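You operate a simulated robot arm through the tools that you are given. There is no shell and no other tool. Be economical: measure what you need, move in short steps, check, and stop when the job is done.

The job below is to be done with a simulated two-armed robot. You get a single attempt, and the scene is never put back.

Task
Wipe the lid of the deep container, latch it and put it away on the higher pull-out shelf.
Fine: the one on the bench top; use the blue pad and put it back; push the shelf back in; leave the low container beside it. Where these are worked on the way, their far stop is far enough and under half their travel is too little: higher pull-out shelf. What is to be rubbed or washed off counts as gone when no trace of it is left.
Where things are to end (x, y in the base frame): container within 120 mm of [600, 1000].
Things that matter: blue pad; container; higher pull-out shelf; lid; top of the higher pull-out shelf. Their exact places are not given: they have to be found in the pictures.

Only the result counts: the job must be done as asked and must still hold three seconds after the hand-in. Knocking over, shifting, dropping, spilling or breaking anything else fails it. A push-on lid holds only when it is set on centred and level and pressed home; a screw cap is set on level and turned clockwise until tight.

Robot
Two 7-joint arms with two-finger parallel grippers on one trunk, on a base that drives. Base frame: it is fixed to the floor where the robot stands at the start and does not move with it; the origin is under the middle of the robot, x ahead of it, y to its left, z up. Units: mm, degrees, N and s.
The left shoulder is at the start at [50, 177, 1204], the right one opposite. With the tool pointing down near the work surface each hand reaches from about 220 to 700 mm from the robot's upright axis, wherever it stands, measured 20 degrees to its own side. Places, roughly: container [1000, 1000, 1000]; higher pull-out shelf [700, 1000, 1000]; top of the higher pull-out shelf [700, 1000, 1000]. Payload 3.43 kg a hand.
The tool frame of a hand sits at the grasp point between the pads (the TCP): z along the fingers, y along the line on which they close. The tips reach 34 mm beyond it. The gripper opens to 128 mm. The fingers are 24 mm wide and 12 mm thick; the gripper's body (48 by 130 mm) begins 96 mm behind the TCP.
Orientation is that of the tool frame in the base frame, as a unit quaternion [w, x, y, z]. With the fingers straight down and closing along the base's y, the tool's x points along the base's -x, its y along +y and its z along -z.

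Tools
- The arms move only by the tool apply_moves. It takes "left_series", "right_series" or both (then of equal length, played together; a hand with none holds still); each is a list of rows, each a list of 7 numbers: the shift along the tool's x, y, z in mm, then the turn, a rotation vector about the tool's x, y, z in degrees, then the gripper command, from -1 (fully open) to 1 (shut), values between in proportion. In form: [[dx, dy, dz, ax, ay, az, gripper], ...]. A call has 1 to 10 rows; each row shifts and turns the commanded pose from where the row before left it, along the tool's axes as they then stand. Rows are played at 5 a second. More than 50 mm and 8.6 degrees between two rows, or a gripper value outside its range, and nothing of the call is played. Where a pose cannot be reached the arm comes as near as it can. A force on the tool above 90 N (or 10 N above the force at the start of the call, whichever is more), or a blocked arm, ends the call early, and 0.2 s more pass. The fingers move at their own pace (about 108 mm/s each) and stop on an object; they squeeze with about 28 N. The grip force told is the motor's: it shows also when the fingers shut on nothing. Time passes only in rows, and 0.2 s behind the last, so rows that do not move let the fingers close. It gives the time, the measured TCP pose, the force on the tool (base axes), the opening and the grip force at its end, in the units of the frame above (readings bear some noise), with the torque about the TCP (base axes, N m) and any sound that the robot's microphone picked up.
- Cameras (640 x 400 px; columns grow to the right, rows downward): "scene" is now at [146.4, 26.3, 1361.3]; the picture's right is [0.14, -0.99, 0.00], its down [-0.59, -0.08, -0.80] and it looks along [0.79, 0.11, -0.60] (base axes); focal length 214 px, centre (320, 200). "left" rides on the left gripper at [76, 11, -160] in its tool frame; the picture's right is [-0.15, 0.99, 0.00], its down [-0.88, -0.13, -0.46] and it looks along [-0.45, -0.07, 0.89] (tool axes); focal length 234 px, centre (320, 200). "right" rides on the right gripper at [76, -11, -160] in its tool frame; the picture's right is [0.15, 0.99, 0.00], its down [-0.88, 0.13, -0.46] and it looks along [-0.45, 0.07, 0.89] (tool axes); focal length 234 px, centre (320, 200).
- grab_frame(camera): a new picture of that camera. It takes no simulated time.
- lift_body(by): slides the trunk up (or, below 0, down) by that many mm; the arms and the scene camera ride with it, the base frame stays. It gives what a move gives, with no picture.
- roll_base(legs): drives the robot by 1 to 6 legs, each [ahead, turn to the left] in mm and degrees, along the robot's own axes; the way and the turn of a leg run together, so that a leg with both is an arc; at most 1500 mm and 180 degrees a leg. The arms and the cameras ride along, it lands a little off, and it stops where it bumps. It gives what a move gives.
- head_to(pan, tilt): turns the head with the scene camera to pan (to the left, within 80 degrees either way) and tilt (down, from -29 to 69), counted from straight ahead of the robot. It gives what a move gives.
- pixel_to_xyz(camera, pixels): for up to 12 pixels [column, row] of the newest picture of that camera ("zoom" is the newest enlarged one), the place [x, y, z] in the base frame of the surface seen there, good to about 2 mm, but the place of the scene camera against the robot may be out by one fixed shift of up to 25 mm in any direction. It takes no simulated time.
- enlarge(camera, box): a new picture of the part [left, top, right, bottom] of that camera's present view, enlarged. It takes no simulated time.
- sign_off(): hands the job in; it is judged then, once.

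Work in short steps. Measure before you move; look again where a grasp or a placing could have gone wrong, and mend it. You have 80 turns and 70 pictures in all, those below and enlarged ones among them. Open the grippers and draw the arms clear of the work before you hand the job in, unless the task says otherwise.

The tools are called after "Request:" by a JSON object that holds its "fn" and its "kwargs". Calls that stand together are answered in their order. apply_moves: Moves the arms, as the interface text tells. Its arguments: {"type":"object","properties":{"left_series":{"type":"array"},"right_series":{"type":"array"}},"required":[]} The other tools are called the same way: lift_body (by) slides the trunk up or down; roll_base (legs) drives the base; head_to (pan, tilt) turns the head that bears the scene camera; grab_frame (camera) takes a picture; pixel_to_xyz (camera, pixels) gives the place of the surface under pixels of a picture; enlarge (camera, box) takes an enlarged picture of a part of a camera's view; sign_off () hands the job in.

At the start:

```text
clock: 0.0
left_tcp_pos: [438.3, 45.9, 1248.4]
left_orientation: [0.0, -0.001, 1.0, -0.001]
left_contact_force: [-0.4, 0.0, 0.7]
left_wrist_torque: [0.0, -0.02, 0.03]
left_gripper_width: 127.9
left_grasp_force: 0.0
right_tcp_pos: [403.9, -308.4, 1247.4]
right_orientation: [0.001, 0.001, 1.0, 0.0]
right_contact_force: [-0.4, 0.5, 0.3]
right_wrist_torque: [0.04, 0.0, 0.0]
right_gripper_width: 127.7
right_grasp_force: 0.0
trunk travel left (down, up): [-375.0, 26.0]
robot x, y, heading: [2.8, -1.8, 0.3]
head pan, tilt: [8.0, 36.7]
```

scene: 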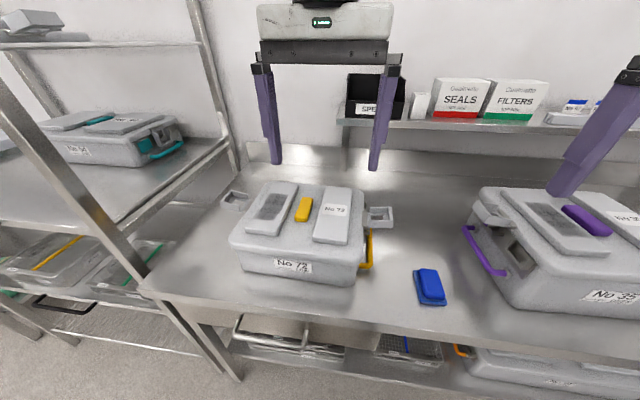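
right: 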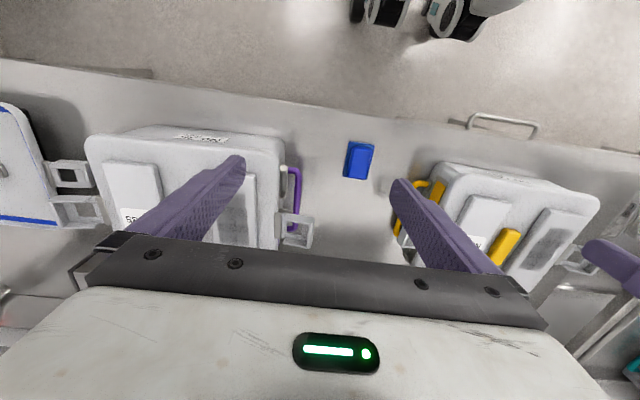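
left: 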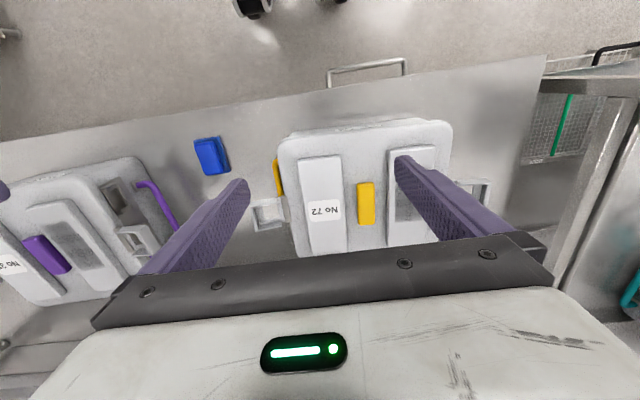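

I start by looking over the bench and then the rack to the left; the picture shows containers No 72 (yellow) and No 38 (purple) on the bench, and the blue pad at about (430,286).

Request:
{"fn": "enlarge", "kwargs": {"camera": "scene", "box": [200, 160, 440, 310]}}

Request:
{"fn": "pixel_to_xyz", "kwargs": {"camera": "scene", "pixels": [[430, 275], [335, 210], [270, 207], [303, 208], [381, 216], [236, 200], [300, 283], [540, 215], [390, 270], [570, 290], [210, 170], [110, 125]]}}

Request:
{"fn": "head_to", "kwargs": {"pan": 60, "tilt": 30}}

Request:
{"fn": "grab_frame", "kwargs": {"camera": "scene"}}

```text
2.67 times, centred on (320, 235) of scene
```

zoom: 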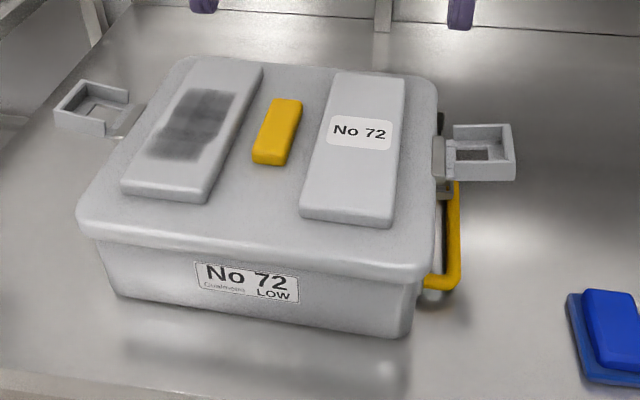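

```text
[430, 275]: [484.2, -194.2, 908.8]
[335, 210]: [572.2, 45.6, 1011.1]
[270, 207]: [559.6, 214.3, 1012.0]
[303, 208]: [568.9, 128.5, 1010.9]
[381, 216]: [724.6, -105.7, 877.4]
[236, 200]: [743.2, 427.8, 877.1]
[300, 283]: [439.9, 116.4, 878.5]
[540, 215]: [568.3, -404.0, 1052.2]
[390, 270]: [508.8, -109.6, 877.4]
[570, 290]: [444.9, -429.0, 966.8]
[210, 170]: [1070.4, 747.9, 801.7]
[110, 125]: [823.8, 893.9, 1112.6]
```

```text
clock: 1.2
left_tcp_pos: [438.2, 46.7, 1247.1]
left_orientation: [0.0, 0.0, 1.0, 0.0]
left_contact_force: [-0.4, 1.6, -0.3]
left_wrist_torque: [0.0, -0.03, -0.03]
left_gripper_width: 128.0
left_grasp_force: 0.0
right_tcp_pos: [403.9, -307.6, 1248.1]
right_orientation: [0.0, 0.001, 1.0, 0.0]
right_contact_force: [0.8, 0.0, -0.6]
right_wrist_torque: [-0.02, 0.01, 0.01]
right_gripper_width: 128.0
right_grasp_force: 0.1
trunk travel left (down, up): [-375.0, 26.0]
robot x, y, heading: [4.2, -3.0, 0.1]
head pan, tilt: [60.0, 30.0]
```

```text
65 pictures are left
```

scene: 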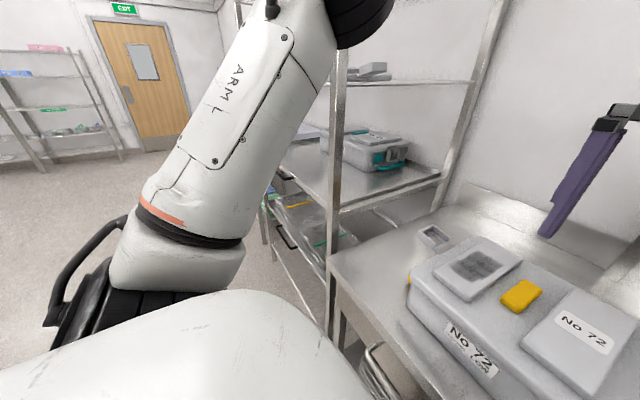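

The yellow No 72 is marked LOW (top z≈1012), so the purple No 38 (top z≈1052) should be the deep one. I look to the right at it.

Request:
{"fn": "head_to", "kwargs": {"pan": -35, "tilt": 40}}

Request:
{"fn": "grab_frame", "kwargs": {"camera": "scene"}}

Request:
{"fn": "enlarge", "kwargs": {"camera": "right", "box": [0, 80, 320, 280]}}

```text
clock: 2.9
left_tcp_pos: [439.0, 47.1, 1248.5]
left_orientation: [0.0, 0.0, 1.0, 0.0]
left_contact_force: [-0.2, -0.2, 0.2]
left_wrist_torque: [0.0, 0.0, 0.0]
left_gripper_width: 128.2
left_grasp_force: 0.0
right_tcp_pos: [404.6, -307.7, 1248.4]
right_orientation: [0.001, 0.001, 1.0, 0.0]
right_contact_force: [0.3, -0.2, -0.9]
right_wrist_torque: [-0.01, -0.01, -0.01]
right_gripper_width: 127.8
right_grasp_force: 0.1
trunk travel left (down, up): [-375.0, 26.0]
robot x, y, heading: [0.3, 1.7, -0.0]
head pan, tilt: [-35.0, 40.0]
```

```text
64 pictures are left
```

scene: 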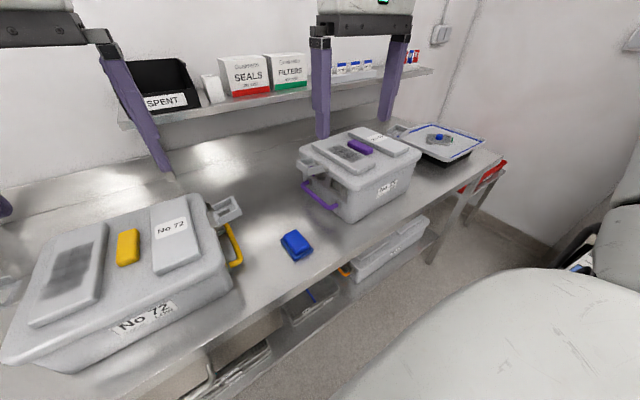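

```text
2.00 times, centred on (160, 180) of right
```

zoom: 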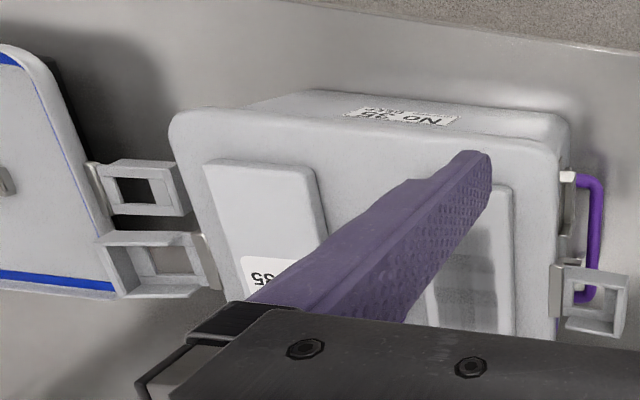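

Purple No 35 has latches flipped outward on both sides and a grey smear on the left lid panel. I zoom in and measure.

Request:
{"fn": "enlarge", "kwargs": {"camera": "scene", "box": [270, 110, 510, 260]}}

Request:
{"fn": "pixel_to_xyz", "kwargs": {"camera": "zoom", "pixels": [[210, 115], [140, 140], [130, 215], [240, 105], [300, 80], [380, 100], [330, 250], [180, 280], [80, 100], [350, 55], [70, 190], [400, 260]]}}

```text
2.67 times, centred on (390, 185) of scene
```

zoom: 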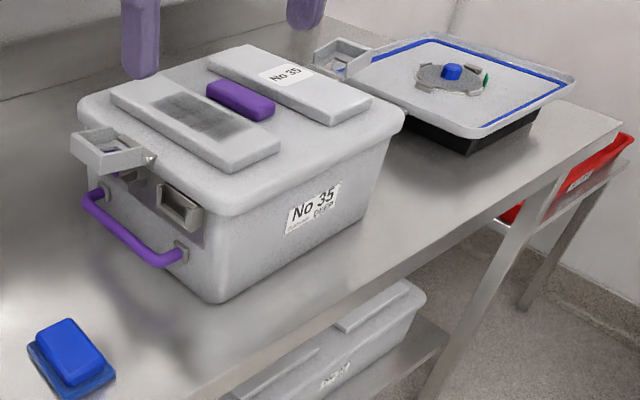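

```text
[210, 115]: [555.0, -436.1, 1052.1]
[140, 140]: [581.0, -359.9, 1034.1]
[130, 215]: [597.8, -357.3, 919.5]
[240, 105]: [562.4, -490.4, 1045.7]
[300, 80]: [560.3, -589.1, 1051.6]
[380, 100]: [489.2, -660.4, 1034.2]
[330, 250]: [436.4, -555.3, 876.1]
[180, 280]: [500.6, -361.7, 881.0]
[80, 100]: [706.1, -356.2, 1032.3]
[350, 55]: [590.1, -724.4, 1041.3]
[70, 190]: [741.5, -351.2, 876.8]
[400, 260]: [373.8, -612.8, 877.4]
```

No 35 reads DEEP, so it is the one. Next I measure the blue pad with the right wrist camera (pad at about (360,160)).

Request:
{"fn": "enlarge", "kwargs": {"camera": "right", "box": [310, 125, 406, 185]}}

Request:
{"fn": "pixel_to_xyz", "kwargs": {"camera": "right", "pixels": [[351, 142], [373, 146], [346, 172], [366, 177], [360, 158], [240, 220], [290, 190], [292, 232], [130, 180], [70, 180]]}}

Request:
{"fn": "pixel_to_xyz", "kwargs": {"camera": "scene", "pixels": [[295, 240], [352, 154], [330, 160], [312, 152]]}}

```text
6.67 times, centred on (358, 155) of right
```

zoom: 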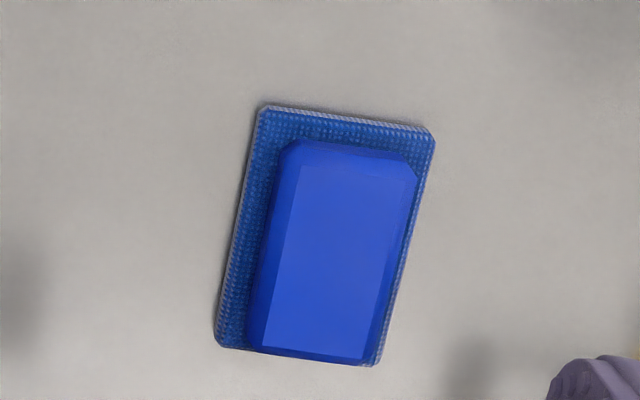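

```text
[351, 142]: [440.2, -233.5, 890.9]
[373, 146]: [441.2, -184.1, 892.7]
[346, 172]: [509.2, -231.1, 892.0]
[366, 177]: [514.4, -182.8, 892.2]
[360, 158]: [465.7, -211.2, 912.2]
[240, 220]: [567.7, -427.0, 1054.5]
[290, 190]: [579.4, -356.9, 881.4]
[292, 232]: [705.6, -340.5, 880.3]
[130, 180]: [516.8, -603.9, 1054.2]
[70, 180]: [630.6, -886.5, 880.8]
```

```text
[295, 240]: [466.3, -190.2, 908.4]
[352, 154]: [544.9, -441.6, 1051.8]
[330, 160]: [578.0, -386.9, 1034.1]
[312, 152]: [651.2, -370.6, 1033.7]
```

I get exact pad and block outlines from the zoomed picture.

Request:
{"fn": "pixel_to_xyz", "kwargs": {"camera": "zoom", "pixels": [[268, 115], [425, 140], [223, 340], [370, 358], [300, 165], [408, 180], [268, 340], [360, 350], [330, 250], [500, 250]]}}

```text
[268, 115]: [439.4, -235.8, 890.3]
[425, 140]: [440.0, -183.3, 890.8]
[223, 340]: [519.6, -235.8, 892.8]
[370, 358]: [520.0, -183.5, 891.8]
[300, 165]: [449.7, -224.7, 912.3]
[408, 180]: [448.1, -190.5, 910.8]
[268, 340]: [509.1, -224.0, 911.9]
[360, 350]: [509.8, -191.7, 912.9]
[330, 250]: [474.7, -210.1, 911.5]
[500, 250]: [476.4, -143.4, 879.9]
```

The pad is axis-aligned, centre (479.5,-209.5), block top z≈912. I take a scene zoom covering both pad and smear so I can calibrate the scene camera's offset and get the smear outline.

Request:
{"fn": "enlarge", "kwargs": {"camera": "scene", "box": [270, 125, 430, 225]}}

Request:
{"fn": "enlarge", "kwargs": {"camera": "scene", "box": [270, 225, 334, 265]}}

```text
4.00 times, centred on (350, 175) of scene
```

zoom: 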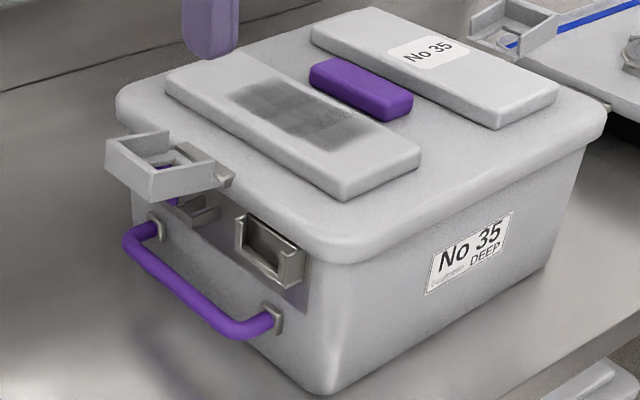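

```text
10.00 times, centred on (302, 245) of scene
```

zoom: 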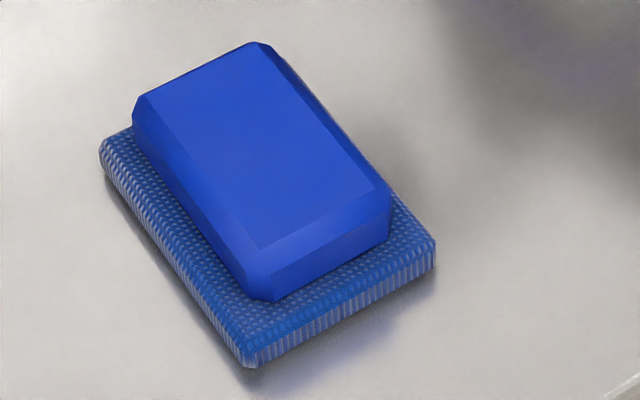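

Request:
{"fn": "pixel_to_xyz", "kwargs": {"camera": "zoom", "pixels": [[108, 155], [245, 345], [425, 248], [135, 260], [145, 100], [260, 48], [275, 290]]}}

Request:
{"fn": "pixel_to_xyz", "kwargs": {"camera": "scene", "pixels": [[328, 149], [338.5, 145.5], [362.5, 157], [352, 162.5], [311.5, 146], [325, 141], [374.5, 162], [356, 173], [337.5, 162], [296.5, 160], [302, 174], [306, 158]]}}

```text
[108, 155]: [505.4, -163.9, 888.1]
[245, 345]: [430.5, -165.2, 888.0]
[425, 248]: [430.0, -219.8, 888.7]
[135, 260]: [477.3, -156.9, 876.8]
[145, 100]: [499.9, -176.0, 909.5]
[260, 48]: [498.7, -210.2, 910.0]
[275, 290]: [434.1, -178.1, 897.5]
```

```text
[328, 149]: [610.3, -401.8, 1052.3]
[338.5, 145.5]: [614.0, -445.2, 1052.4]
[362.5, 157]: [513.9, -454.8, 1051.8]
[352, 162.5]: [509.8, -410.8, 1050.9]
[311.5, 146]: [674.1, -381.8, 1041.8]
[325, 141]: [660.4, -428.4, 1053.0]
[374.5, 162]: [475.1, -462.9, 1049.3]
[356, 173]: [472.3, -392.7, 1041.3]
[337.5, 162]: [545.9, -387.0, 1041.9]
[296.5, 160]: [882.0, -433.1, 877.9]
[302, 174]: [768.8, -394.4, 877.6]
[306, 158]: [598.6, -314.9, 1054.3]
```

Scene offset ≈ (+9,-18,+3) versus the wrist camera; smear centre ≈ (571,-446), about 100×45 mm, yawed ~5°. I bring the right hand over the pad and down.

Request:
{"fn": "apply_moves", "kwargs": {"right_series": [[-25, 33, 0, 0, 0, 0, -1], [-25, 33, 0, 0, 0, 0, -1], [-25, 32, 0, 0, 0, 0, -1], [0, 0, 50, 0, 0, 0, -0.5], [0, 0, 50, 0, 0, 0, -0.5], [0, 0, 50, 0, 0, 0, -0.5], [0, 0, 50, 0, 0, 0, -0.5], [0, 0, 50, 0, 0, 0, -0.5], [0, 0, 40, 0, 0, 0, -0.5], [0, 0, 0, 0, 0, 0, -0.5]]}}

Request:
{"fn": "grab_frame", "kwargs": {"camera": "right"}}

```text
clock: 5.1
left_tcp_pos: [437.8, 47.1, 1246.9]
left_orientation: [0.0, 0.0, 1.0, 0.0]
left_contact_force: [-0.2, 0.0, -0.6]
left_wrist_torque: [0.01, 0.0, -0.02]
left_gripper_width: 128.0
left_grasp_force: 0.2
right_tcp_pos: [478.1, -212.6, 957.7]
right_orientation: [0.002, 0.001, 1.0, 0.0]
right_contact_force: [0.3, 0.0, 0.1]
right_wrist_torque: [0.04, -0.01, -0.02]
right_gripper_width: 96.1
right_grasp_force: 0.1
right hand out of reach, approached as far as the arm can: row 3
trunk travel left (down, up): [-375.0, 26.0]
robot x, y, heading: [1.0, -1.7, 0.1]
head pan, tilt: [-35.0, 40.0]
```

```text
58 pictures are left
```

right: 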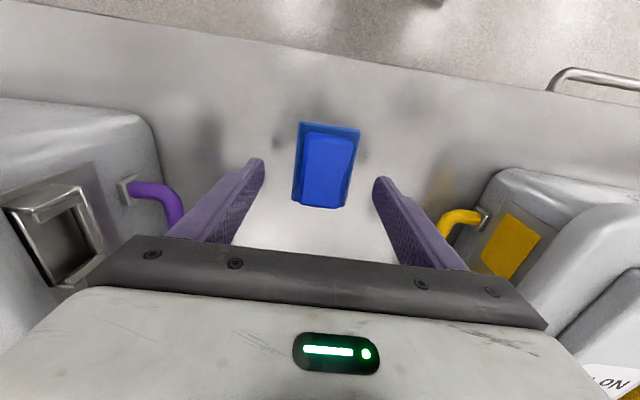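

The fingers straddle the pad (block around (327,165)); I verify its place at this range.

Request:
{"fn": "pixel_to_xyz", "kwargs": {"camera": "right", "pixels": [[310, 165], [345, 165], [326, 170], [312, 137], [352, 140], [304, 197], [344, 204]]}}

```text
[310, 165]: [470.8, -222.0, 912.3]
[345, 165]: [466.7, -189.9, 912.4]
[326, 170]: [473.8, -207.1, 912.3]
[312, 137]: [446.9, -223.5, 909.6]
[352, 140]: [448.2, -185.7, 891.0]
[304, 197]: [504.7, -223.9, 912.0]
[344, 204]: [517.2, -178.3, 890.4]
```

Block centre ≈ (479,-207). I lower to TCP z≈927 and close.

Request:
{"fn": "apply_moves", "kwargs": {"right_series": [[-1, 4, 16, 0, 0, 0, -0.5], [0, 0, 15, 0, 0, 0, -0.5], [0, 0, 0, 0, 0, 0, 1], [0, 0, 0, 0, 0, 0, 1], [0, 0, 0, 0, 0, 0, 1]]}}

```text
clock: 6.3
left_tcp_pos: [438.1, 46.6, 1248.7]
left_orientation: [0.001, 0.0, 1.0, 0.0]
left_contact_force: [-0.6, 0.4, -0.8]
left_wrist_torque: [0.01, 0.01, -0.01]
left_gripper_width: 128.2
left_grasp_force: 0.1
right_tcp_pos: [478.9, -208.3, 926.1]
right_orientation: [0.001, 0.001, 1.0, 0.0]
right_contact_force: [0.3, 0.1, 0.5]
right_wrist_torque: [0.0, -0.1, -0.03]
right_gripper_width: 43.0
right_grasp_force: 28.1
trunk travel left (down, up): [-375.0, 26.0]
robot x, y, heading: [-2.5, -1.4, -0.3]
head pan, tilt: [-35.0, 40.0]
```

Gripped (43 mm, 28 N). I lift to z≈1140 and carry over to the smear.

Request:
{"fn": "apply_moves", "kwargs": {"right_series": [[0, 0, -50, 0, 0, 0, 1], [0, 0, -50, 0, 0, 0, 1], [0, 0, -50, 0, 0, 0, 1], [0, 0, -50, 0, 0, 0, 1], [0, 0, -14, 0, 0, -5, 1], [-10, -48, 0, 0, 0, 0, 1], [-10, -48, 0, 0, 0, 0, 1], [-10, -48, 0, 0, 0, 0, 1], [-10, -48, 0, 0, 0, 0, 1], [-10, -46, 0, 0, 0, 0, 1]]}}

Request:
{"fn": "grab_frame", "kwargs": {"camera": "scene"}}

```text
clock: 8.5
left_tcp_pos: [437.9, 45.5, 1246.5]
left_orientation: [0.0, 0.001, 1.0, 0.0]
left_contact_force: [0.5, 0.5, -0.1]
left_wrist_torque: [0.02, -0.01, 0.01]
left_gripper_width: 128.0
left_grasp_force: 0.1
right_tcp_pos: [547.9, -441.7, 1140.4]
right_orientation: [0.0, -0.044, 0.999, 0.001]
right_contact_force: [0.4, 0.4, 0.4]
right_wrist_torque: [-0.02, 0.02, -0.04]
right_gripper_width: 0.0
right_grasp_force: 28.1
trunk travel left (down, up): [-375.0, 26.0]
robot x, y, heading: [0.5, 0.9, -0.2]
head pan, tilt: [-35.0, 40.0]
```

```text
57 pictures are left
```

scene: 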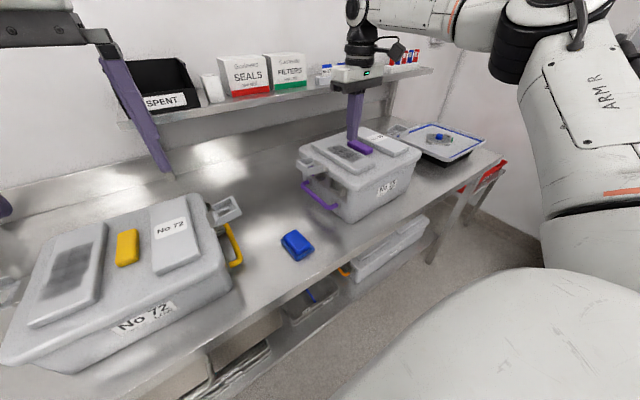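

The fingers are empty (width 0): the pad slipped out and still lies on the bench at (297,244). I look closely before regrasping.

Request:
{"fn": "enlarge", "kwargs": {"camera": "scene", "box": [270, 225, 334, 265]}}

Request:
{"fn": "pixel_to_xyz", "kwargs": {"camera": "zoom", "pixels": [[108, 155], [245, 345], [425, 248], [135, 260], [145, 100], [260, 48], [275, 290], [230, 240], [320, 270], [205, 215], [180, 180]]}}

```text
10.00 times, centred on (302, 245) of scene
```

zoom: 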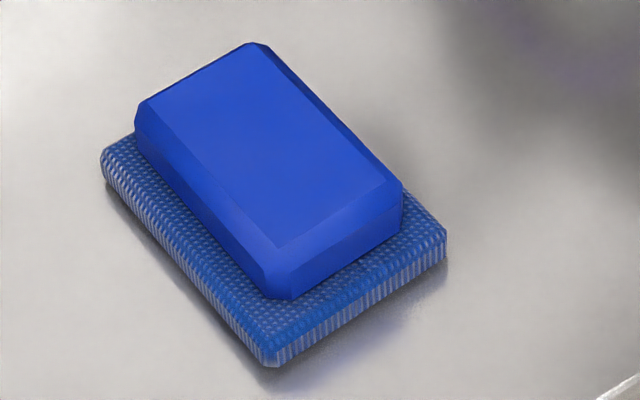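

```text
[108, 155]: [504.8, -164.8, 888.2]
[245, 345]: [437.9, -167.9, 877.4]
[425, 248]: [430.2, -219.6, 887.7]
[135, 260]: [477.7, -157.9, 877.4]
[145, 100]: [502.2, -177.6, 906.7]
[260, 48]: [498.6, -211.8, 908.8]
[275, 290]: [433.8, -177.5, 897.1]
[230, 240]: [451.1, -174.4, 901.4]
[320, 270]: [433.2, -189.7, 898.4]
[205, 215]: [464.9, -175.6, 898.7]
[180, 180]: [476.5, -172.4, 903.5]
```

The pad only turned slightly. I go back over it, straightened, opened.

Request:
{"fn": "apply_moves", "kwargs": {"right_series": [[10, 46, 0, 0, 0, 0, -0.5], [10, 48, 0, 0, 0, 0, -0.5], [10, 48, 0, 0, 0, 0, -0.5], [10, 48, 0, 0, 0, 0, -0.5], [10, 48, 0, 0, 0, 0, -0.5], [0, 0, 50, 0, 0, 5, -0.5], [0, 0, 50, 0, 0, 0, -0.5], [0, 0, 50, 0, 0, 0, -0.5], [0, 0, 32, 0, 0, 0, -0.5], [0, 0, 0, 0, 0, 0, -0.5]]}}

Request:
{"fn": "enlarge", "kwargs": {"camera": "right", "box": [256, 100, 416, 200]}}

Request:
{"fn": "pixel_to_xyz", "kwargs": {"camera": "zoom", "pixels": [[260, 150], [330, 150], [390, 150], [250, 250], [300, 250], [370, 250], [240, 330], [360, 330]]}}

```text
clock: 10.7
left_tcp_pos: [438.6, 45.8, 1247.6]
left_orientation: [0.0, 0.0, 1.0, -0.001]
left_contact_force: [0.8, -0.5, 0.2]
left_wrist_torque: [0.01, 0.0, -0.03]
left_gripper_width: 127.8
left_grasp_force: 0.0
right_tcp_pos: [476.6, -208.6, 956.4]
right_orientation: [0.001, 0.001, 1.0, 0.0]
right_contact_force: [-0.9, 0.4, 0.0]
right_wrist_torque: [-0.02, -0.03, -0.04]
right_gripper_width: 96.0
right_grasp_force: 0.0
trunk travel left (down, up): [-375.0, 26.0]
robot x, y, heading: [0.6, 1.9, -0.3]
head pan, tilt: [-35.0, 40.0]
```

```text
4.00 times, centred on (336, 150) of right
```

zoom: 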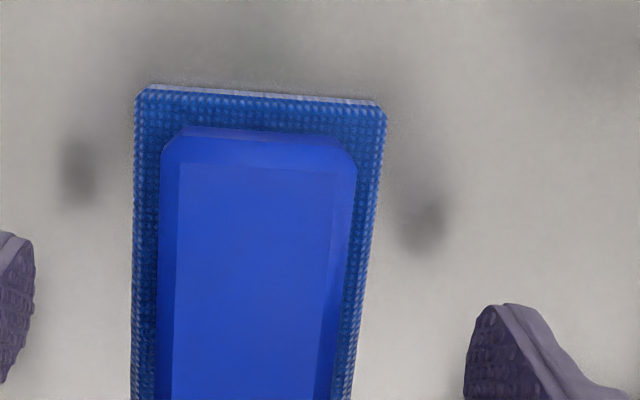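

```text
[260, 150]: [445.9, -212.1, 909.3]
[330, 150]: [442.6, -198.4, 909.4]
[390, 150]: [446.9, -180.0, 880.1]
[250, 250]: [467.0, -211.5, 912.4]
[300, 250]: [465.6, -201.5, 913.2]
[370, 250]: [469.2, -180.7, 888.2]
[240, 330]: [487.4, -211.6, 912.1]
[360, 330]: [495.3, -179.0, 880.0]
```

I lower deeper (TCP ≈ 924), close with a longer wait, and lift gently.

Request:
{"fn": "apply_moves", "kwargs": {"right_series": [[-2, -2, 16, 0, 0, 0, -0.5], [0, 0, 16.5, 0, 0, 0, -0.5], [0, 0, 0, 0, 0, 0, 1], [0, 0, 0, 0, 0, 0, 1], [0, 0, 0, 0, 0, 0, 1], [0, 0, 0, 0, 0, 0, 1], [0, 0, -4, 0, 0, 0, 1], [0, 0, -6, 0, 0, 0, 1], [0, 0, -8, 0, 0, 0, 1], [0, 0, -10, 0, 0, 0, 1]]}}

Request:
{"fn": "grab_frame", "kwargs": {"camera": "right"}}

```text
clock: 12.9
left_tcp_pos: [438.1, 46.2, 1246.7]
left_orientation: [0.001, 0.0, 1.0, 0.0]
left_contact_force: [0.4, 1.2, 0.7]
left_wrist_torque: [0.03, -0.02, 0.05]
left_gripper_width: 127.6
left_grasp_force: 0.1
right_tcp_pos: [478.6, -209.7, 952.9]
right_orientation: [0.0, 0.001, 1.0, 0.0]
right_contact_force: [-0.5, -0.6, 0.6]
right_wrist_torque: [-0.01, 0.04, 0.0]
right_gripper_width: 59.3
right_grasp_force: 27.9
trunk travel left (down, up): [-375.0, 26.0]
robot x, y, heading: [-0.3, -1.6, -0.0]
head pan, tilt: [-35.0, 40.0]
```

```text
54 pictures are left
```

right: 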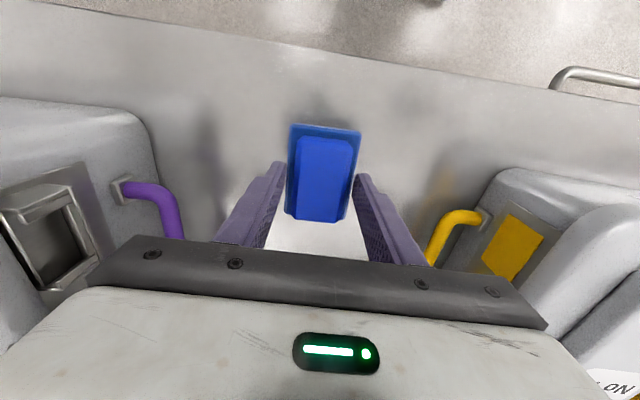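

Width is 59, so it may be holding the pad's base edge; I check whether the pad is lifted.

Request:
{"fn": "pixel_to_xyz", "kwargs": {"camera": "right", "pixels": [[324, 170], [300, 150], [350, 150], [292, 160], [356, 160], [275, 180], [372, 185], [322, 128]]}}

Request:
{"fn": "enlarge", "kwargs": {"camera": "scene", "box": [238, 200, 366, 280]}}

```text
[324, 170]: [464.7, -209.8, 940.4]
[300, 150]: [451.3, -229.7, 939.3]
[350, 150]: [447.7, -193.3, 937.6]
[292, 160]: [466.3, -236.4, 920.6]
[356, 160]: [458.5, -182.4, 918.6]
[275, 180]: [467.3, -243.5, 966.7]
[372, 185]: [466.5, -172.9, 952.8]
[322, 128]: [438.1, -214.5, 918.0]
```

```text
5.00 times, centred on (302, 240) of scene
```

zoom: 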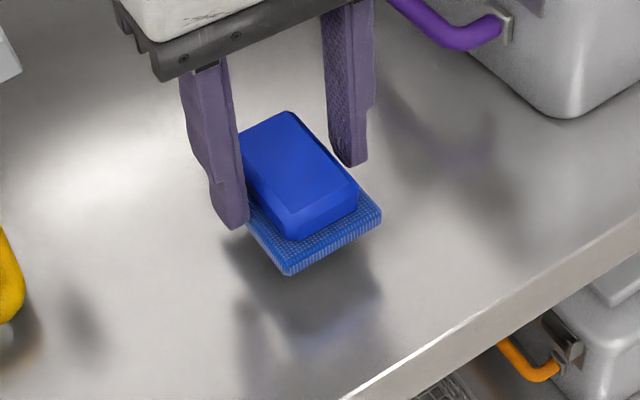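

The pad is lifted level but held only by the tip edge of the base. I set it down again and regrip ~5 mm deeper on the base sides, then lift slowly.

Request:
{"fn": "apply_moves", "kwargs": {"right_series": [[0, 0, 14, 0, 0, 0, 1], [0, 0, 14, 0, 0, 0, 1], [0, 0, 0, 0, 0, 0, 0.0], [0, 0, 0, 0, 0, 0, -0.3], [0, 0, 4.5, 0, 0, 0, -0.3], [0, 0, 0, 0, 0, 0, 1], [0, 0, 0, 0, 0, 0, 1], [0, 0, 0, 0, 0, 0, 1], [0, 0, 0, 0, 0, 0, 1], [0, 0, -4, 0, 0, 0, 1]]}}

Request:
{"fn": "apply_moves", "kwargs": {"right_series": [[0, 0, -8, 0, 0, 0, 1], [0, 0, -15, 0, 0, 0, 1], [0, 0, -25, 0, 0, 0, 1], [0, 0, -30, 0, 0, 0, 1], [0, 0, -30, 0, 0, 0, 1], [0, 0, -30, 0, 0, 0, 1], [0, 0, -30, 0, 0, 0, 1], [0, 0, -30, 0, 0, 0, 1], [0, 0, -20, 0, 0, 0, 1]]}}

Request:
{"fn": "grab_frame", "kwargs": {"camera": "right"}}

```text
clock: 15.1
left_tcp_pos: [438.2, 47.4, 1248.6]
left_orientation: [0.0, -0.001, 1.0, 0.0]
left_contact_force: [0.9, 0.7, 0.7]
left_wrist_torque: [-0.02, -0.03, 0.0]
left_gripper_width: 127.8
left_grasp_force: 0.0
right_tcp_pos: [479.1, -208.9, 924.4]
right_orientation: [0.0, 0.001, 1.0, 0.0]
right_contact_force: [-0.1, -0.2, -0.9]
right_wrist_torque: [-0.01, 0.0, 0.01]
right_gripper_width: 59.1
right_grasp_force: 27.7
trunk travel left (down, up): [-375.0, 26.0]
robot x, y, heading: [-0.1, 5.3, 0.2]
head pan, tilt: [-35.0, 40.0]
```

```text
clock: 17.1
left_tcp_pos: [437.6, 47.1, 1249.2]
left_orientation: [0.001, 0.001, 1.0, 0.0]
left_contact_force: [-0.1, 0.2, 0.0]
left_wrist_torque: [-0.04, 0.04, -0.02]
left_gripper_width: 128.1
left_grasp_force: 0.0
right_tcp_pos: [478.6, -212.1, 1141.6]
right_orientation: [0.0, -0.001, 1.0, 0.0]
right_contact_force: [-0.1, -0.2, -1.0]
right_wrist_torque: [-0.02, 0.02, 0.0]
right_gripper_width: 58.8
right_grasp_force: 28.5
trunk travel left (down, up): [-375.0, 26.0]
robot x, y, heading: [-1.2, -4.5, -0.1]
head pan, tilt: [-35.0, 40.0]
```

```text
52 pictures are left
```

right: 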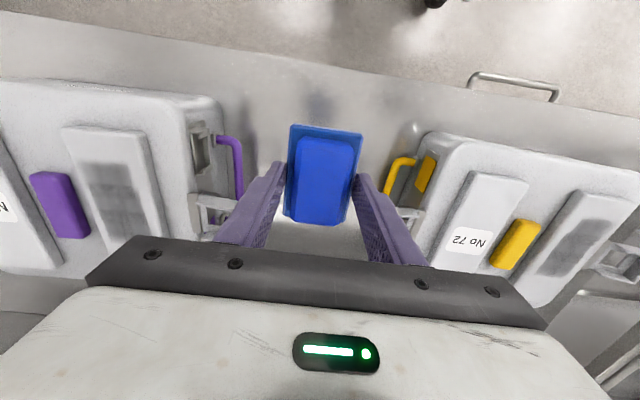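

Held. The smear is visible in the wrist view at about (118,200); I measure it accurately.

Request:
{"fn": "enlarge", "kwargs": {"camera": "right", "box": [0, 80, 256, 240]}}

Request:
{"fn": "pixel_to_xyz", "kwargs": {"camera": "zoom", "pixels": [[200, 205], [322, 205], [255, 370], [380, 370], [160, 130], [355, 130], [410, 390], [215, 390], [90, 235], [200, 385], [485, 170], [500, 320]]}}

```text
2.50 times, centred on (128, 160) of right
```

zoom: 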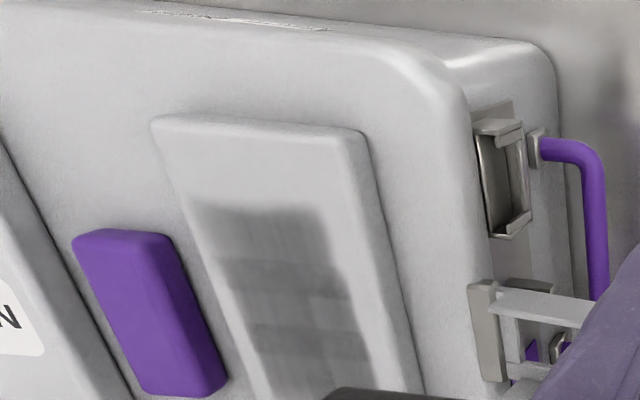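

```text
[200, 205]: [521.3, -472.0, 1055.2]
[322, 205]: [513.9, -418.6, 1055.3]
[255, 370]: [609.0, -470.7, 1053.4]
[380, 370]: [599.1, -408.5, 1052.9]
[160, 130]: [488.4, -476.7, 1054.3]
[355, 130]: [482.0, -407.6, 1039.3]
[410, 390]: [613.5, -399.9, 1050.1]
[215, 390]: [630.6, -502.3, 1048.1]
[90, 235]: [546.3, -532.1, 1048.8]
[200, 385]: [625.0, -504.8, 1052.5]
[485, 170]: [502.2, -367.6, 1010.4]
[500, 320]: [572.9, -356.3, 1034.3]
```

Smear spans x≈514–620, y≈-472…-410. I carry the pad over it and lower to just above the panel.

Request:
{"fn": "apply_moves", "kwargs": {"right_series": [[-14, -46, 0, 0, 0, 0, 1], [-14, -46, 0, 0, 0, 0, 1], [-14, -46, 0, 0, 0, 0, 1], [-14, -46, 0, 0, 0, 0, 1], [-14, -46, 0, 0, 0, -5, 1], [0, 0, 20, 0, 0, 0, 1], [0, 0, 18, 0, 0, 0, 1], [0, 0, 0, 0, 0, 0, 1]]}}

Request:
{"fn": "enlarge", "kwargs": {"camera": "scene", "box": [270, 85, 462, 205]}}

```text
clock: 18.9
left_tcp_pos: [437.4, 47.8, 1247.4]
left_orientation: [0.001, 0.0, 1.0, 0.0]
left_contact_force: [0.2, -0.1, 0.4]
left_wrist_torque: [-0.02, 0.0, 0.01]
left_gripper_width: 128.0
left_grasp_force: 0.0
right_tcp_pos: [548.8, -440.5, 1104.3]
right_orientation: [0.0, -0.042, 0.999, 0.0]
right_contact_force: [-0.4, 1.0, 0.2]
right_wrist_torque: [-0.03, -0.03, -0.01]
right_gripper_width: 59.1
right_grasp_force: 28.7
trunk travel left (down, up): [-375.0, 26.0]
robot x, y, heading: [-3.7, -4.3, -0.1]
head pan, tilt: [-35.0, 40.0]
```

```text
3.33 times, centred on (366, 145) of scene
```

zoom: 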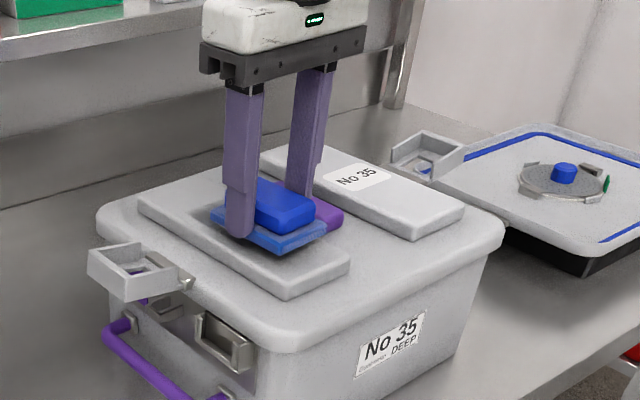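

I lower in small steps to contact.

Request:
{"fn": "apply_moves", "kwargs": {"right_series": [[0, 0, 5, 0, 0, 0, 1], [0, 0, 3, 0, 0, 0, 1], [0, 0, 2, 0, 0, 0, 1], [0, 0, 1, 0, 0, 0, 1]]}}

```text
clock: 19.9
left_tcp_pos: [438.1, 47.0, 1246.3]
left_orientation: [0.0, 0.0, 1.0, 0.001]
left_contact_force: [0.2, 0.8, -0.3]
left_wrist_torque: [0.03, 0.02, -0.02]
left_gripper_width: 128.0
left_grasp_force: 0.1
right_tcp_pos: [547.8, -438.7, 1094.2]
right_orientation: [0.001, -0.043, 0.999, 0.0]
right_contact_force: [0.5, -0.7, 0.0]
right_wrist_torque: [-0.09, 0.02, 0.04]
right_gripper_width: 59.0
right_grasp_force: 28.0
trunk travel left (down, up): [-375.0, 26.0]
robot x, y, heading: [2.9, 0.7, -0.3]
head pan, tilt: [-35.0, 40.0]
```

No contact force yet; I press on a millimetre at a time.

Request:
{"fn": "apply_moves", "kwargs": {"right_series": [[0, -2, 1.5, 0, 0, 0, 1], [0, -1, 1, 0, 0, 0, 1]]}}

```text
clock: 20.5
left_tcp_pos: [438.3, 48.3, 1247.2]
left_orientation: [0.001, 0.0, 1.0, -0.001]
left_contact_force: [-0.4, -0.5, 0.1]
left_wrist_torque: [0.03, 0.0, 0.04]
left_gripper_width: 128.0
left_grasp_force: 0.2
right_tcp_pos: [548.0, -441.8, 1093.4]
right_orientation: [0.001, -0.044, 0.999, 0.0]
right_contact_force: [0.2, 4.9, 11.4]
right_wrist_torque: [0.15, 0.55, -0.23]
right_gripper_width: 58.9
right_grasp_force: 27.8
trunk travel left (down, up): [-375.0, 26.0]
robot x, y, heading: [-4.5, 1.4, -0.1]
head pan, tilt: [-35.0, 40.0]
```

Contact at 11 N. I wipe along the panel forward and back.

Request:
{"fn": "apply_moves", "kwargs": {"right_series": [[15, 0, 0, 0, 0, 0, 1], [-20, 0, 0, 0, 0, 0, 1], [-20, 0, 0, 0, 0, 0, 1], [-20, 0, 0, 0, 0, 0, 1], [-10, 0, 0, 0, 0, 0, 1], [0, -4, 0, 0, 0, 0, 1], [20, 0, 0, 0, 0, 0, 1], [20, 0, 0, 0, 0, 0, 1], [20, 0, 0, 0, 0, 0, 1], [10, 0, 0, 0, 0, 0, 1]]}}

Request:
{"fn": "enlarge", "kwargs": {"camera": "scene", "box": [270, 85, 462, 205]}}

```text
clock: 22.7
left_tcp_pos: [437.3, 48.3, 1247.4]
left_orientation: [0.002, 0.0, 1.0, -0.001]
left_contact_force: [0.3, 0.6, 0.1]
left_wrist_torque: [0.03, -0.01, 0.0]
left_gripper_width: 128.0
left_grasp_force: 0.1
right_tcp_pos: [528.4, -446.2, 1092.4]
right_orientation: [0.003, -0.043, 0.999, -0.001]
right_contact_force: [7.0, 0.2, 20.9]
right_wrist_torque: [0.07, -0.64, 0.04]
right_gripper_width: 58.7
right_grasp_force: 27.6
right hand out of reach, approached as far as the arm can: row 5
trunk travel left (down, up): [-375.0, 26.0]
robot x, y, heading: [-0.1, -0.9, -0.1]
head pan, tilt: [-35.0, 40.0]
```

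```text
3.33 times, centred on (366, 145) of scene
```

zoom: 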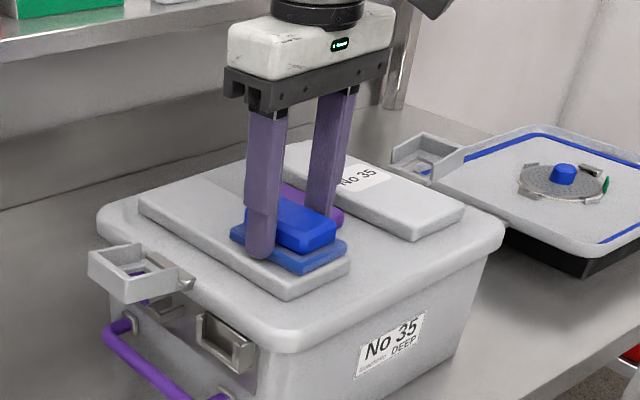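

The smear is nearly gone. I make two more passes with side offsets to leave no trace.

Request:
{"fn": "apply_moves", "kwargs": {"right_series": [[0, -5, 0, 0, 0, 0, 1], [-20, 0, 0, 0, 0, 0, 1], [-20, 0, 0, 0, 0, 0, 1], [-20, 0, 0, 0, 0, 0, 1], [-8, 0, 0, 0, 0, 0, 1], [0, 14, 0, 0, 0, 0, 1], [20, 0, 0, 0, 0, 0, 1], [20, 0, 0, 0, 0, 0, 1], [20, 0, 0, 0, 0, 0, 1], [8, 0, 0, 0, 0, 0, 1]]}}

Request:
{"fn": "apply_moves", "kwargs": {"right_series": [[-20, -2, 0, 0, 0, 0, 1], [-20, -2, 0, 0, 0, 0, 1], [-20, -2, 0, 0, 0, 0, 1], [0, -4, -8, 0, 0, 0, 1], [0, 0, -30, 0, 0, 0, 1], [14, 46, 0, 0, 0, 0, 1], [14, 46, 0, 0, 0, 0, 1], [14, 46, 0, 0, 0, 0, 1], [14, 46, 0, 0, 0, 0, 1], [14, 46, 0, 0, 0, 5, 1]]}}

Request:
{"fn": "enlarge", "kwargs": {"camera": "scene", "box": [270, 85, 462, 205]}}

```text
clock: 24.9
left_tcp_pos: [438.1, 47.6, 1247.5]
left_orientation: [0.0, 0.0, 1.0, -0.001]
left_contact_force: [0.2, -1.0, 0.2]
left_wrist_torque: [0.02, -0.02, 0.05]
left_gripper_width: 128.0
left_grasp_force: 0.0
right_tcp_pos: [527.7, -439.0, 1090.5]
right_orientation: [0.001, -0.043, 0.999, -0.001]
right_contact_force: [5.0, 0.4, 12.7]
right_wrist_torque: [0.02, -0.37, 0.07]
right_gripper_width: 59.2
right_grasp_force: 28.2
trunk travel left (down, up): [-375.0, 26.0]
robot x, y, heading: [-3.8, 2.8, 0.1]
head pan, tilt: [-35.0, 40.0]
```

```text
clock: 27.1
left_tcp_pos: [438.4, 46.2, 1246.8]
left_orientation: [0.0, 0.0, 1.0, 0.0]
left_contact_force: [0.7, -0.4, -0.2]
left_wrist_torque: [0.01, 0.0, 0.01]
left_gripper_width: 128.1
left_grasp_force: 0.1
right_tcp_pos: [500.3, -221.1, 1127.0]
right_orientation: [0.0, 0.001, 1.0, 0.0]
right_contact_force: [0.5, 1.3, -0.4]
right_wrist_torque: [0.0, 0.01, 0.0]
right_gripper_width: 59.1
right_grasp_force: 28.1
trunk travel left (down, up): [-375.0, 26.0]
robot x, y, heading: [1.8, -1.0, 0.1]
head pan, tilt: [-35.0, 40.0]
```

```text
3.33 times, centred on (366, 145) of scene
```

zoom: 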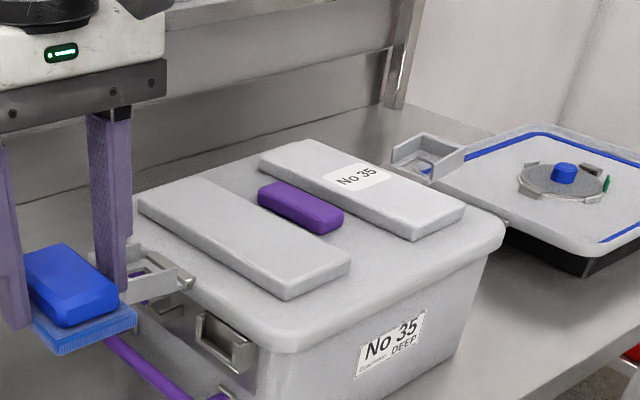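

The lid looks clean; I check closer through the wrist camera before putting the pad back.

Request:
{"fn": "enlarge", "kwargs": {"camera": "right", "box": [0, 80, 224, 220]}}

```text
2.86 times, centred on (112, 150) of right
```

zoom: 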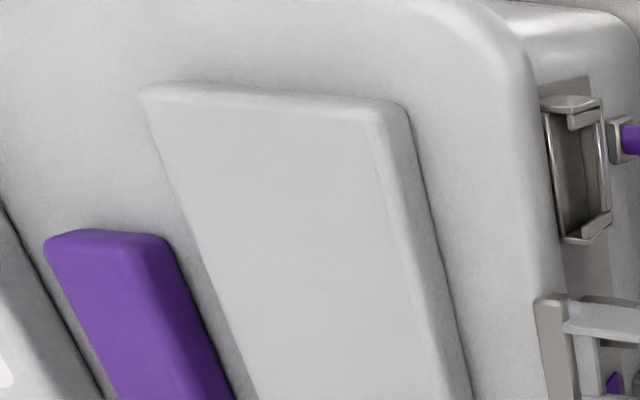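

Clean. I carry the pad back to its original spot and lower.

Request:
{"fn": "apply_moves", "kwargs": {"right_series": [[21, 12, 0, 0, 0, 0, 1], [0, 0, 40, 0, 0, 0, 1], [0, 0, 40, 0, 0, 0, 1], [0, 0, 40, 0, 0, 0, 1], [0, 0, 40, 0, 0, 0, 1], [0, 0, 30, 0, 0, 0, 1], [0, 0, 10, 0, 0, 0, 1], [0, 0, 2, 0, 0, 0, 1], [0, 0, 2, 0, 0, 0, 1]]}}

```text
clock: 29.1
left_tcp_pos: [437.9, 45.6, 1247.4]
left_orientation: [0.0, 0.001, 1.0, 0.0]
left_contact_force: [-0.1, 0.1, 0.0]
left_wrist_torque: [-0.01, 0.07, 0.03]
left_gripper_width: 128.1
left_grasp_force: 0.0
right_tcp_pos: [478.1, -208.4, 924.4]
right_orientation: [0.001, 0.001, 1.0, 0.0]
right_contact_force: [-0.2, -1.0, -0.7]
right_wrist_torque: [-0.03, -0.01, -0.02]
right_gripper_width: 58.9
right_grasp_force: 28.1
trunk travel left (down, up): [-375.0, 26.0]
robot x, y, heading: [1.0, -3.0, -0.1]
head pan, tilt: [-35.0, 40.0]
```

Another few millimetres to touch, then release and rise.

Request:
{"fn": "apply_moves", "kwargs": {"right_series": [[0, 0, 2, 0, 0, 0, 1], [0, 0, 2, 0, 0, 0, 1], [0, 0, 1, 0, 0, 0, 1]]}}

Request:
{"fn": "apply_moves", "kwargs": {"right_series": [[0, 0, 0, 0, 0, 0, 0], [0, 0, 0, 0, 0, 0, -0.3], [0, 0, -20, 0, 0, 0, -0.3], [0, 0, -50, 0, 0, 0, -0.3], [0, 0, -50, 0, 0, 0, -0.3], [0, 0, -50, 0, 0, 0, -0.3], [0, 0, -50, 0, 0, 0, -0.3], [0, 0, -50, 0, 0, 0, -0.3]]}}

Request:
{"fn": "grab_frame", "kwargs": {"camera": "scene"}}

```text
clock: 29.9
left_tcp_pos: [437.7, 46.8, 1247.3]
left_orientation: [0.0, 0.0, 1.0, 0.001]
left_contact_force: [0.5, 0.7, 0.7]
left_wrist_torque: [0.04, -0.02, 0.01]
left_gripper_width: 127.8
left_grasp_force: 0.0
right_tcp_pos: [478.4, -209.0, 919.4]
right_orientation: [0.0, 0.001, 1.0, 0.0]
right_contact_force: [-1.1, -0.8, 0.5]
right_wrist_torque: [-0.01, 0.01, -0.01]
right_gripper_width: 58.8
right_grasp_force: 27.3
trunk travel left (down, up): [-375.0, 26.0]
robot x, y, heading: [-1.4, 0.7, 0.1]
head pan, tilt: [-35.0, 40.0]
```

```text
clock: 31.7
left_tcp_pos: [437.9, 47.3, 1248.0]
left_orientation: [0.0, -0.001, 1.0, 0.0]
left_contact_force: [-1.0, -0.6, -0.2]
left_wrist_torque: [-0.04, 0.04, 0.01]
left_gripper_width: 128.1
left_grasp_force: 0.0
right_tcp_pos: [477.0, -208.5, 1189.1]
right_orientation: [0.001, 0.001, 1.0, 0.0]
right_contact_force: [-0.6, 0.1, -0.5]
right_wrist_torque: [-0.01, 0.02, 0.02]
right_gripper_width: 83.1
right_grasp_force: 0.0
trunk travel left (down, up): [-375.0, 26.0]
robot x, y, heading: [0.9, -1.6, -0.1]
head pan, tilt: [-35.0, 40.0]
```

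```text
46 pictures are left
```

scene: 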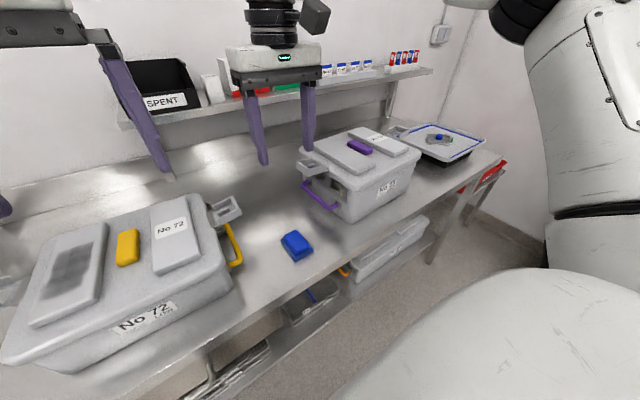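

The pad is back in place. Before driving right I measure the right wall, bench edge and the far latch.

Request:
{"fn": "pixel_to_xyz", "kwargs": {"camera": "scene", "pixels": [[500, 120], [540, 200], [335, 280], [440, 205], [400, 131], [430, 136], [470, 250], [300, 350], [285, 90]]}}

Request:
{"fn": "enlarge", "kwargs": {"camera": "scene", "box": [280, 105, 440, 205]}}

```text
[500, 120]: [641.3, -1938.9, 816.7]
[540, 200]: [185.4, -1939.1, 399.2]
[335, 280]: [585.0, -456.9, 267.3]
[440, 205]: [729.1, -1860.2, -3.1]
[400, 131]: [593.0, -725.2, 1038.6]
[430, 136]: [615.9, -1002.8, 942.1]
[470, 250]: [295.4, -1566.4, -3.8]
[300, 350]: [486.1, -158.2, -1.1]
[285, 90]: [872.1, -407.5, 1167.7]
```

```text
4.00 times, centred on (360, 155) of scene
```

zoom: 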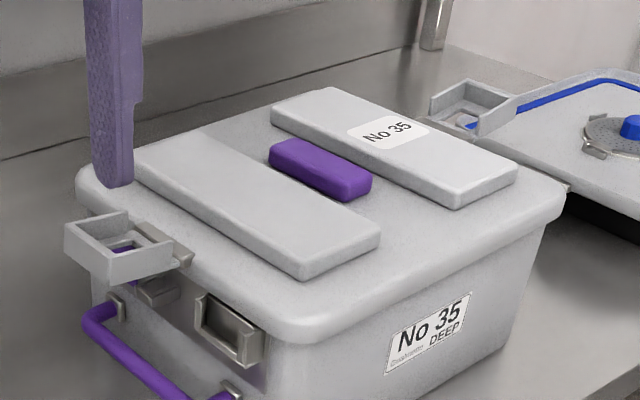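

Room is ample. I drive to stand in front of the deep container (y≈-510).

Request:
{"fn": "roll_base", "kwargs": {"legs": [[0, -90], [520, 0], [0, 90]]}}

Request:
{"fn": "head_to", "kwargs": {"pan": 0, "tilt": 40}}

Request:
{"fn": "grab_frame", "kwargs": {"camera": "scene"}}

Request:
{"fn": "grab_frame", "kwargs": {"camera": "left"}}

Request:
{"fn": "grab_frame", "kwargs": {"camera": "right"}}

```text
clock: 42.5
left_tcp_pos: [425.6, -481.8, 1246.3]
left_orientation: [0.0, 0.01, 1.0, 0.0]
left_contact_force: [0.4, -0.7, 0.0]
left_wrist_torque: [0.01, -0.01, -0.01]
left_gripper_width: 128.0
left_grasp_force: 0.0
right_tcp_pos: [461.1, -737.7, 1190.1]
right_orientation: [-0.001, 0.011, 1.0, 0.001]
right_contact_force: [0.3, -1.1, 0.2]
right_wrist_torque: [0.04, 0.01, 0.04]
right_gripper_width: 83.0
right_grasp_force: 0.0
trunk travel left (down, up): [-375.0, 26.0]
robot x, y, heading: [-9.9, -516.6, -1.0]
head pan, tilt: [-35.0, 40.0]
```

```text
clock: 43.5
left_tcp_pos: [426.1, -481.2, 1247.7]
left_orientation: [0.0, 0.01, 1.0, 0.0]
left_contact_force: [0.6, 0.4, -0.1]
left_wrist_torque: [0.0, 0.0, -0.03]
left_gripper_width: 128.0
left_grasp_force: 0.0
right_tcp_pos: [461.7, -736.7, 1188.9]
right_orientation: [0.0, 0.011, 1.0, -0.001]
right_contact_force: [-1.1, -0.4, 0.5]
right_wrist_torque: [0.02, 0.0, 0.0]
right_gripper_width: 83.3
right_grasp_force: 0.0
trunk travel left (down, up): [-375.0, 26.0]
robot x, y, heading: [-14.6, -518.0, -1.1]
head pan, tilt: [0.0, 40.0]
```

```text
44 pictures are left
```

scene: 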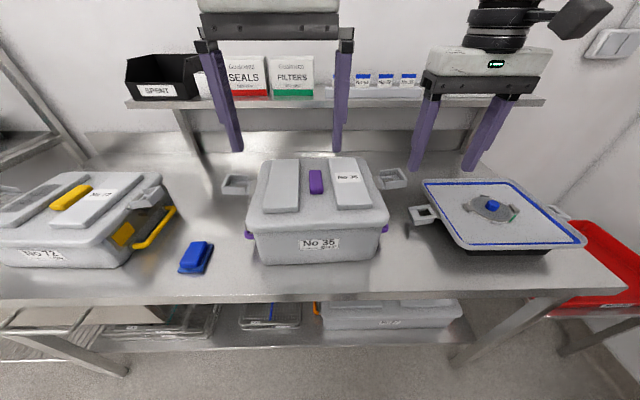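

```text
43 pictures are left
```

left: 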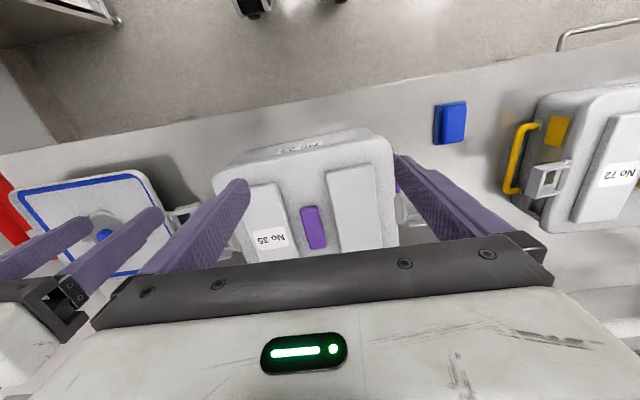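

```text
42 pictures are left
```

right: 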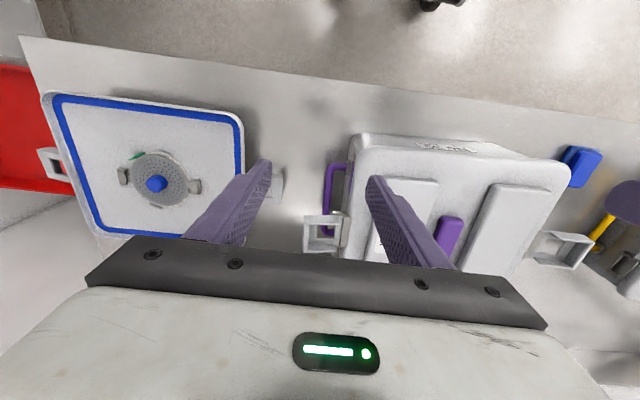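

Right view shows the deep container's two latches at (323,233) and (562,247). I measure them.

Request:
{"fn": "pixel_to_xyz", "kwargs": {"camera": "right", "pixels": [[305, 222], [305, 248], [340, 220], [322, 219], [590, 240], [575, 265], [540, 235], [337, 165], [328, 190], [449, 235], [450, 218], [455, 190]]}}

Request:
{"fn": "enlarge", "kwargs": {"camera": "right", "box": [290, 140, 386, 260]}}

Request:
{"fn": "enlarge", "kwargs": {"camera": "scene", "box": [216, 145, 424, 275]}}

```text
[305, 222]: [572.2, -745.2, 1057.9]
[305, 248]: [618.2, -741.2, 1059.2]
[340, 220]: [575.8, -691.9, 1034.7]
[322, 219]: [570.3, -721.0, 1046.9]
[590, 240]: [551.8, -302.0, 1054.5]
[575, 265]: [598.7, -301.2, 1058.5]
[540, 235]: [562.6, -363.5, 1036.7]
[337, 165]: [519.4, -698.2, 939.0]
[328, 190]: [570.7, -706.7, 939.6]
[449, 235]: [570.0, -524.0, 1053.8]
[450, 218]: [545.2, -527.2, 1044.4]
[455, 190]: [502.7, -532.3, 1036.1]
```

```text
3.33 times, centred on (338, 200) of right
```

zoom: 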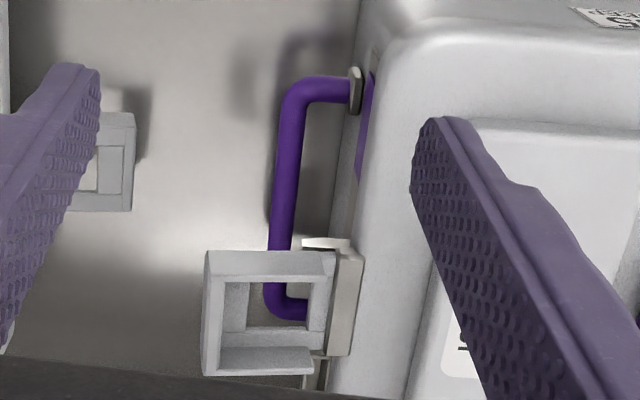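

```text
3.08 times, centred on (320, 210) of scene
```

zoom: 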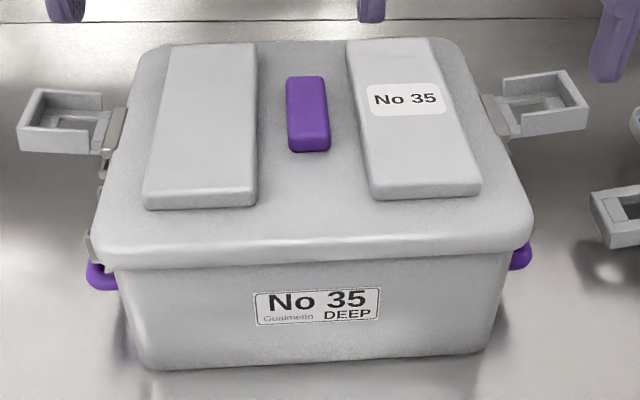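

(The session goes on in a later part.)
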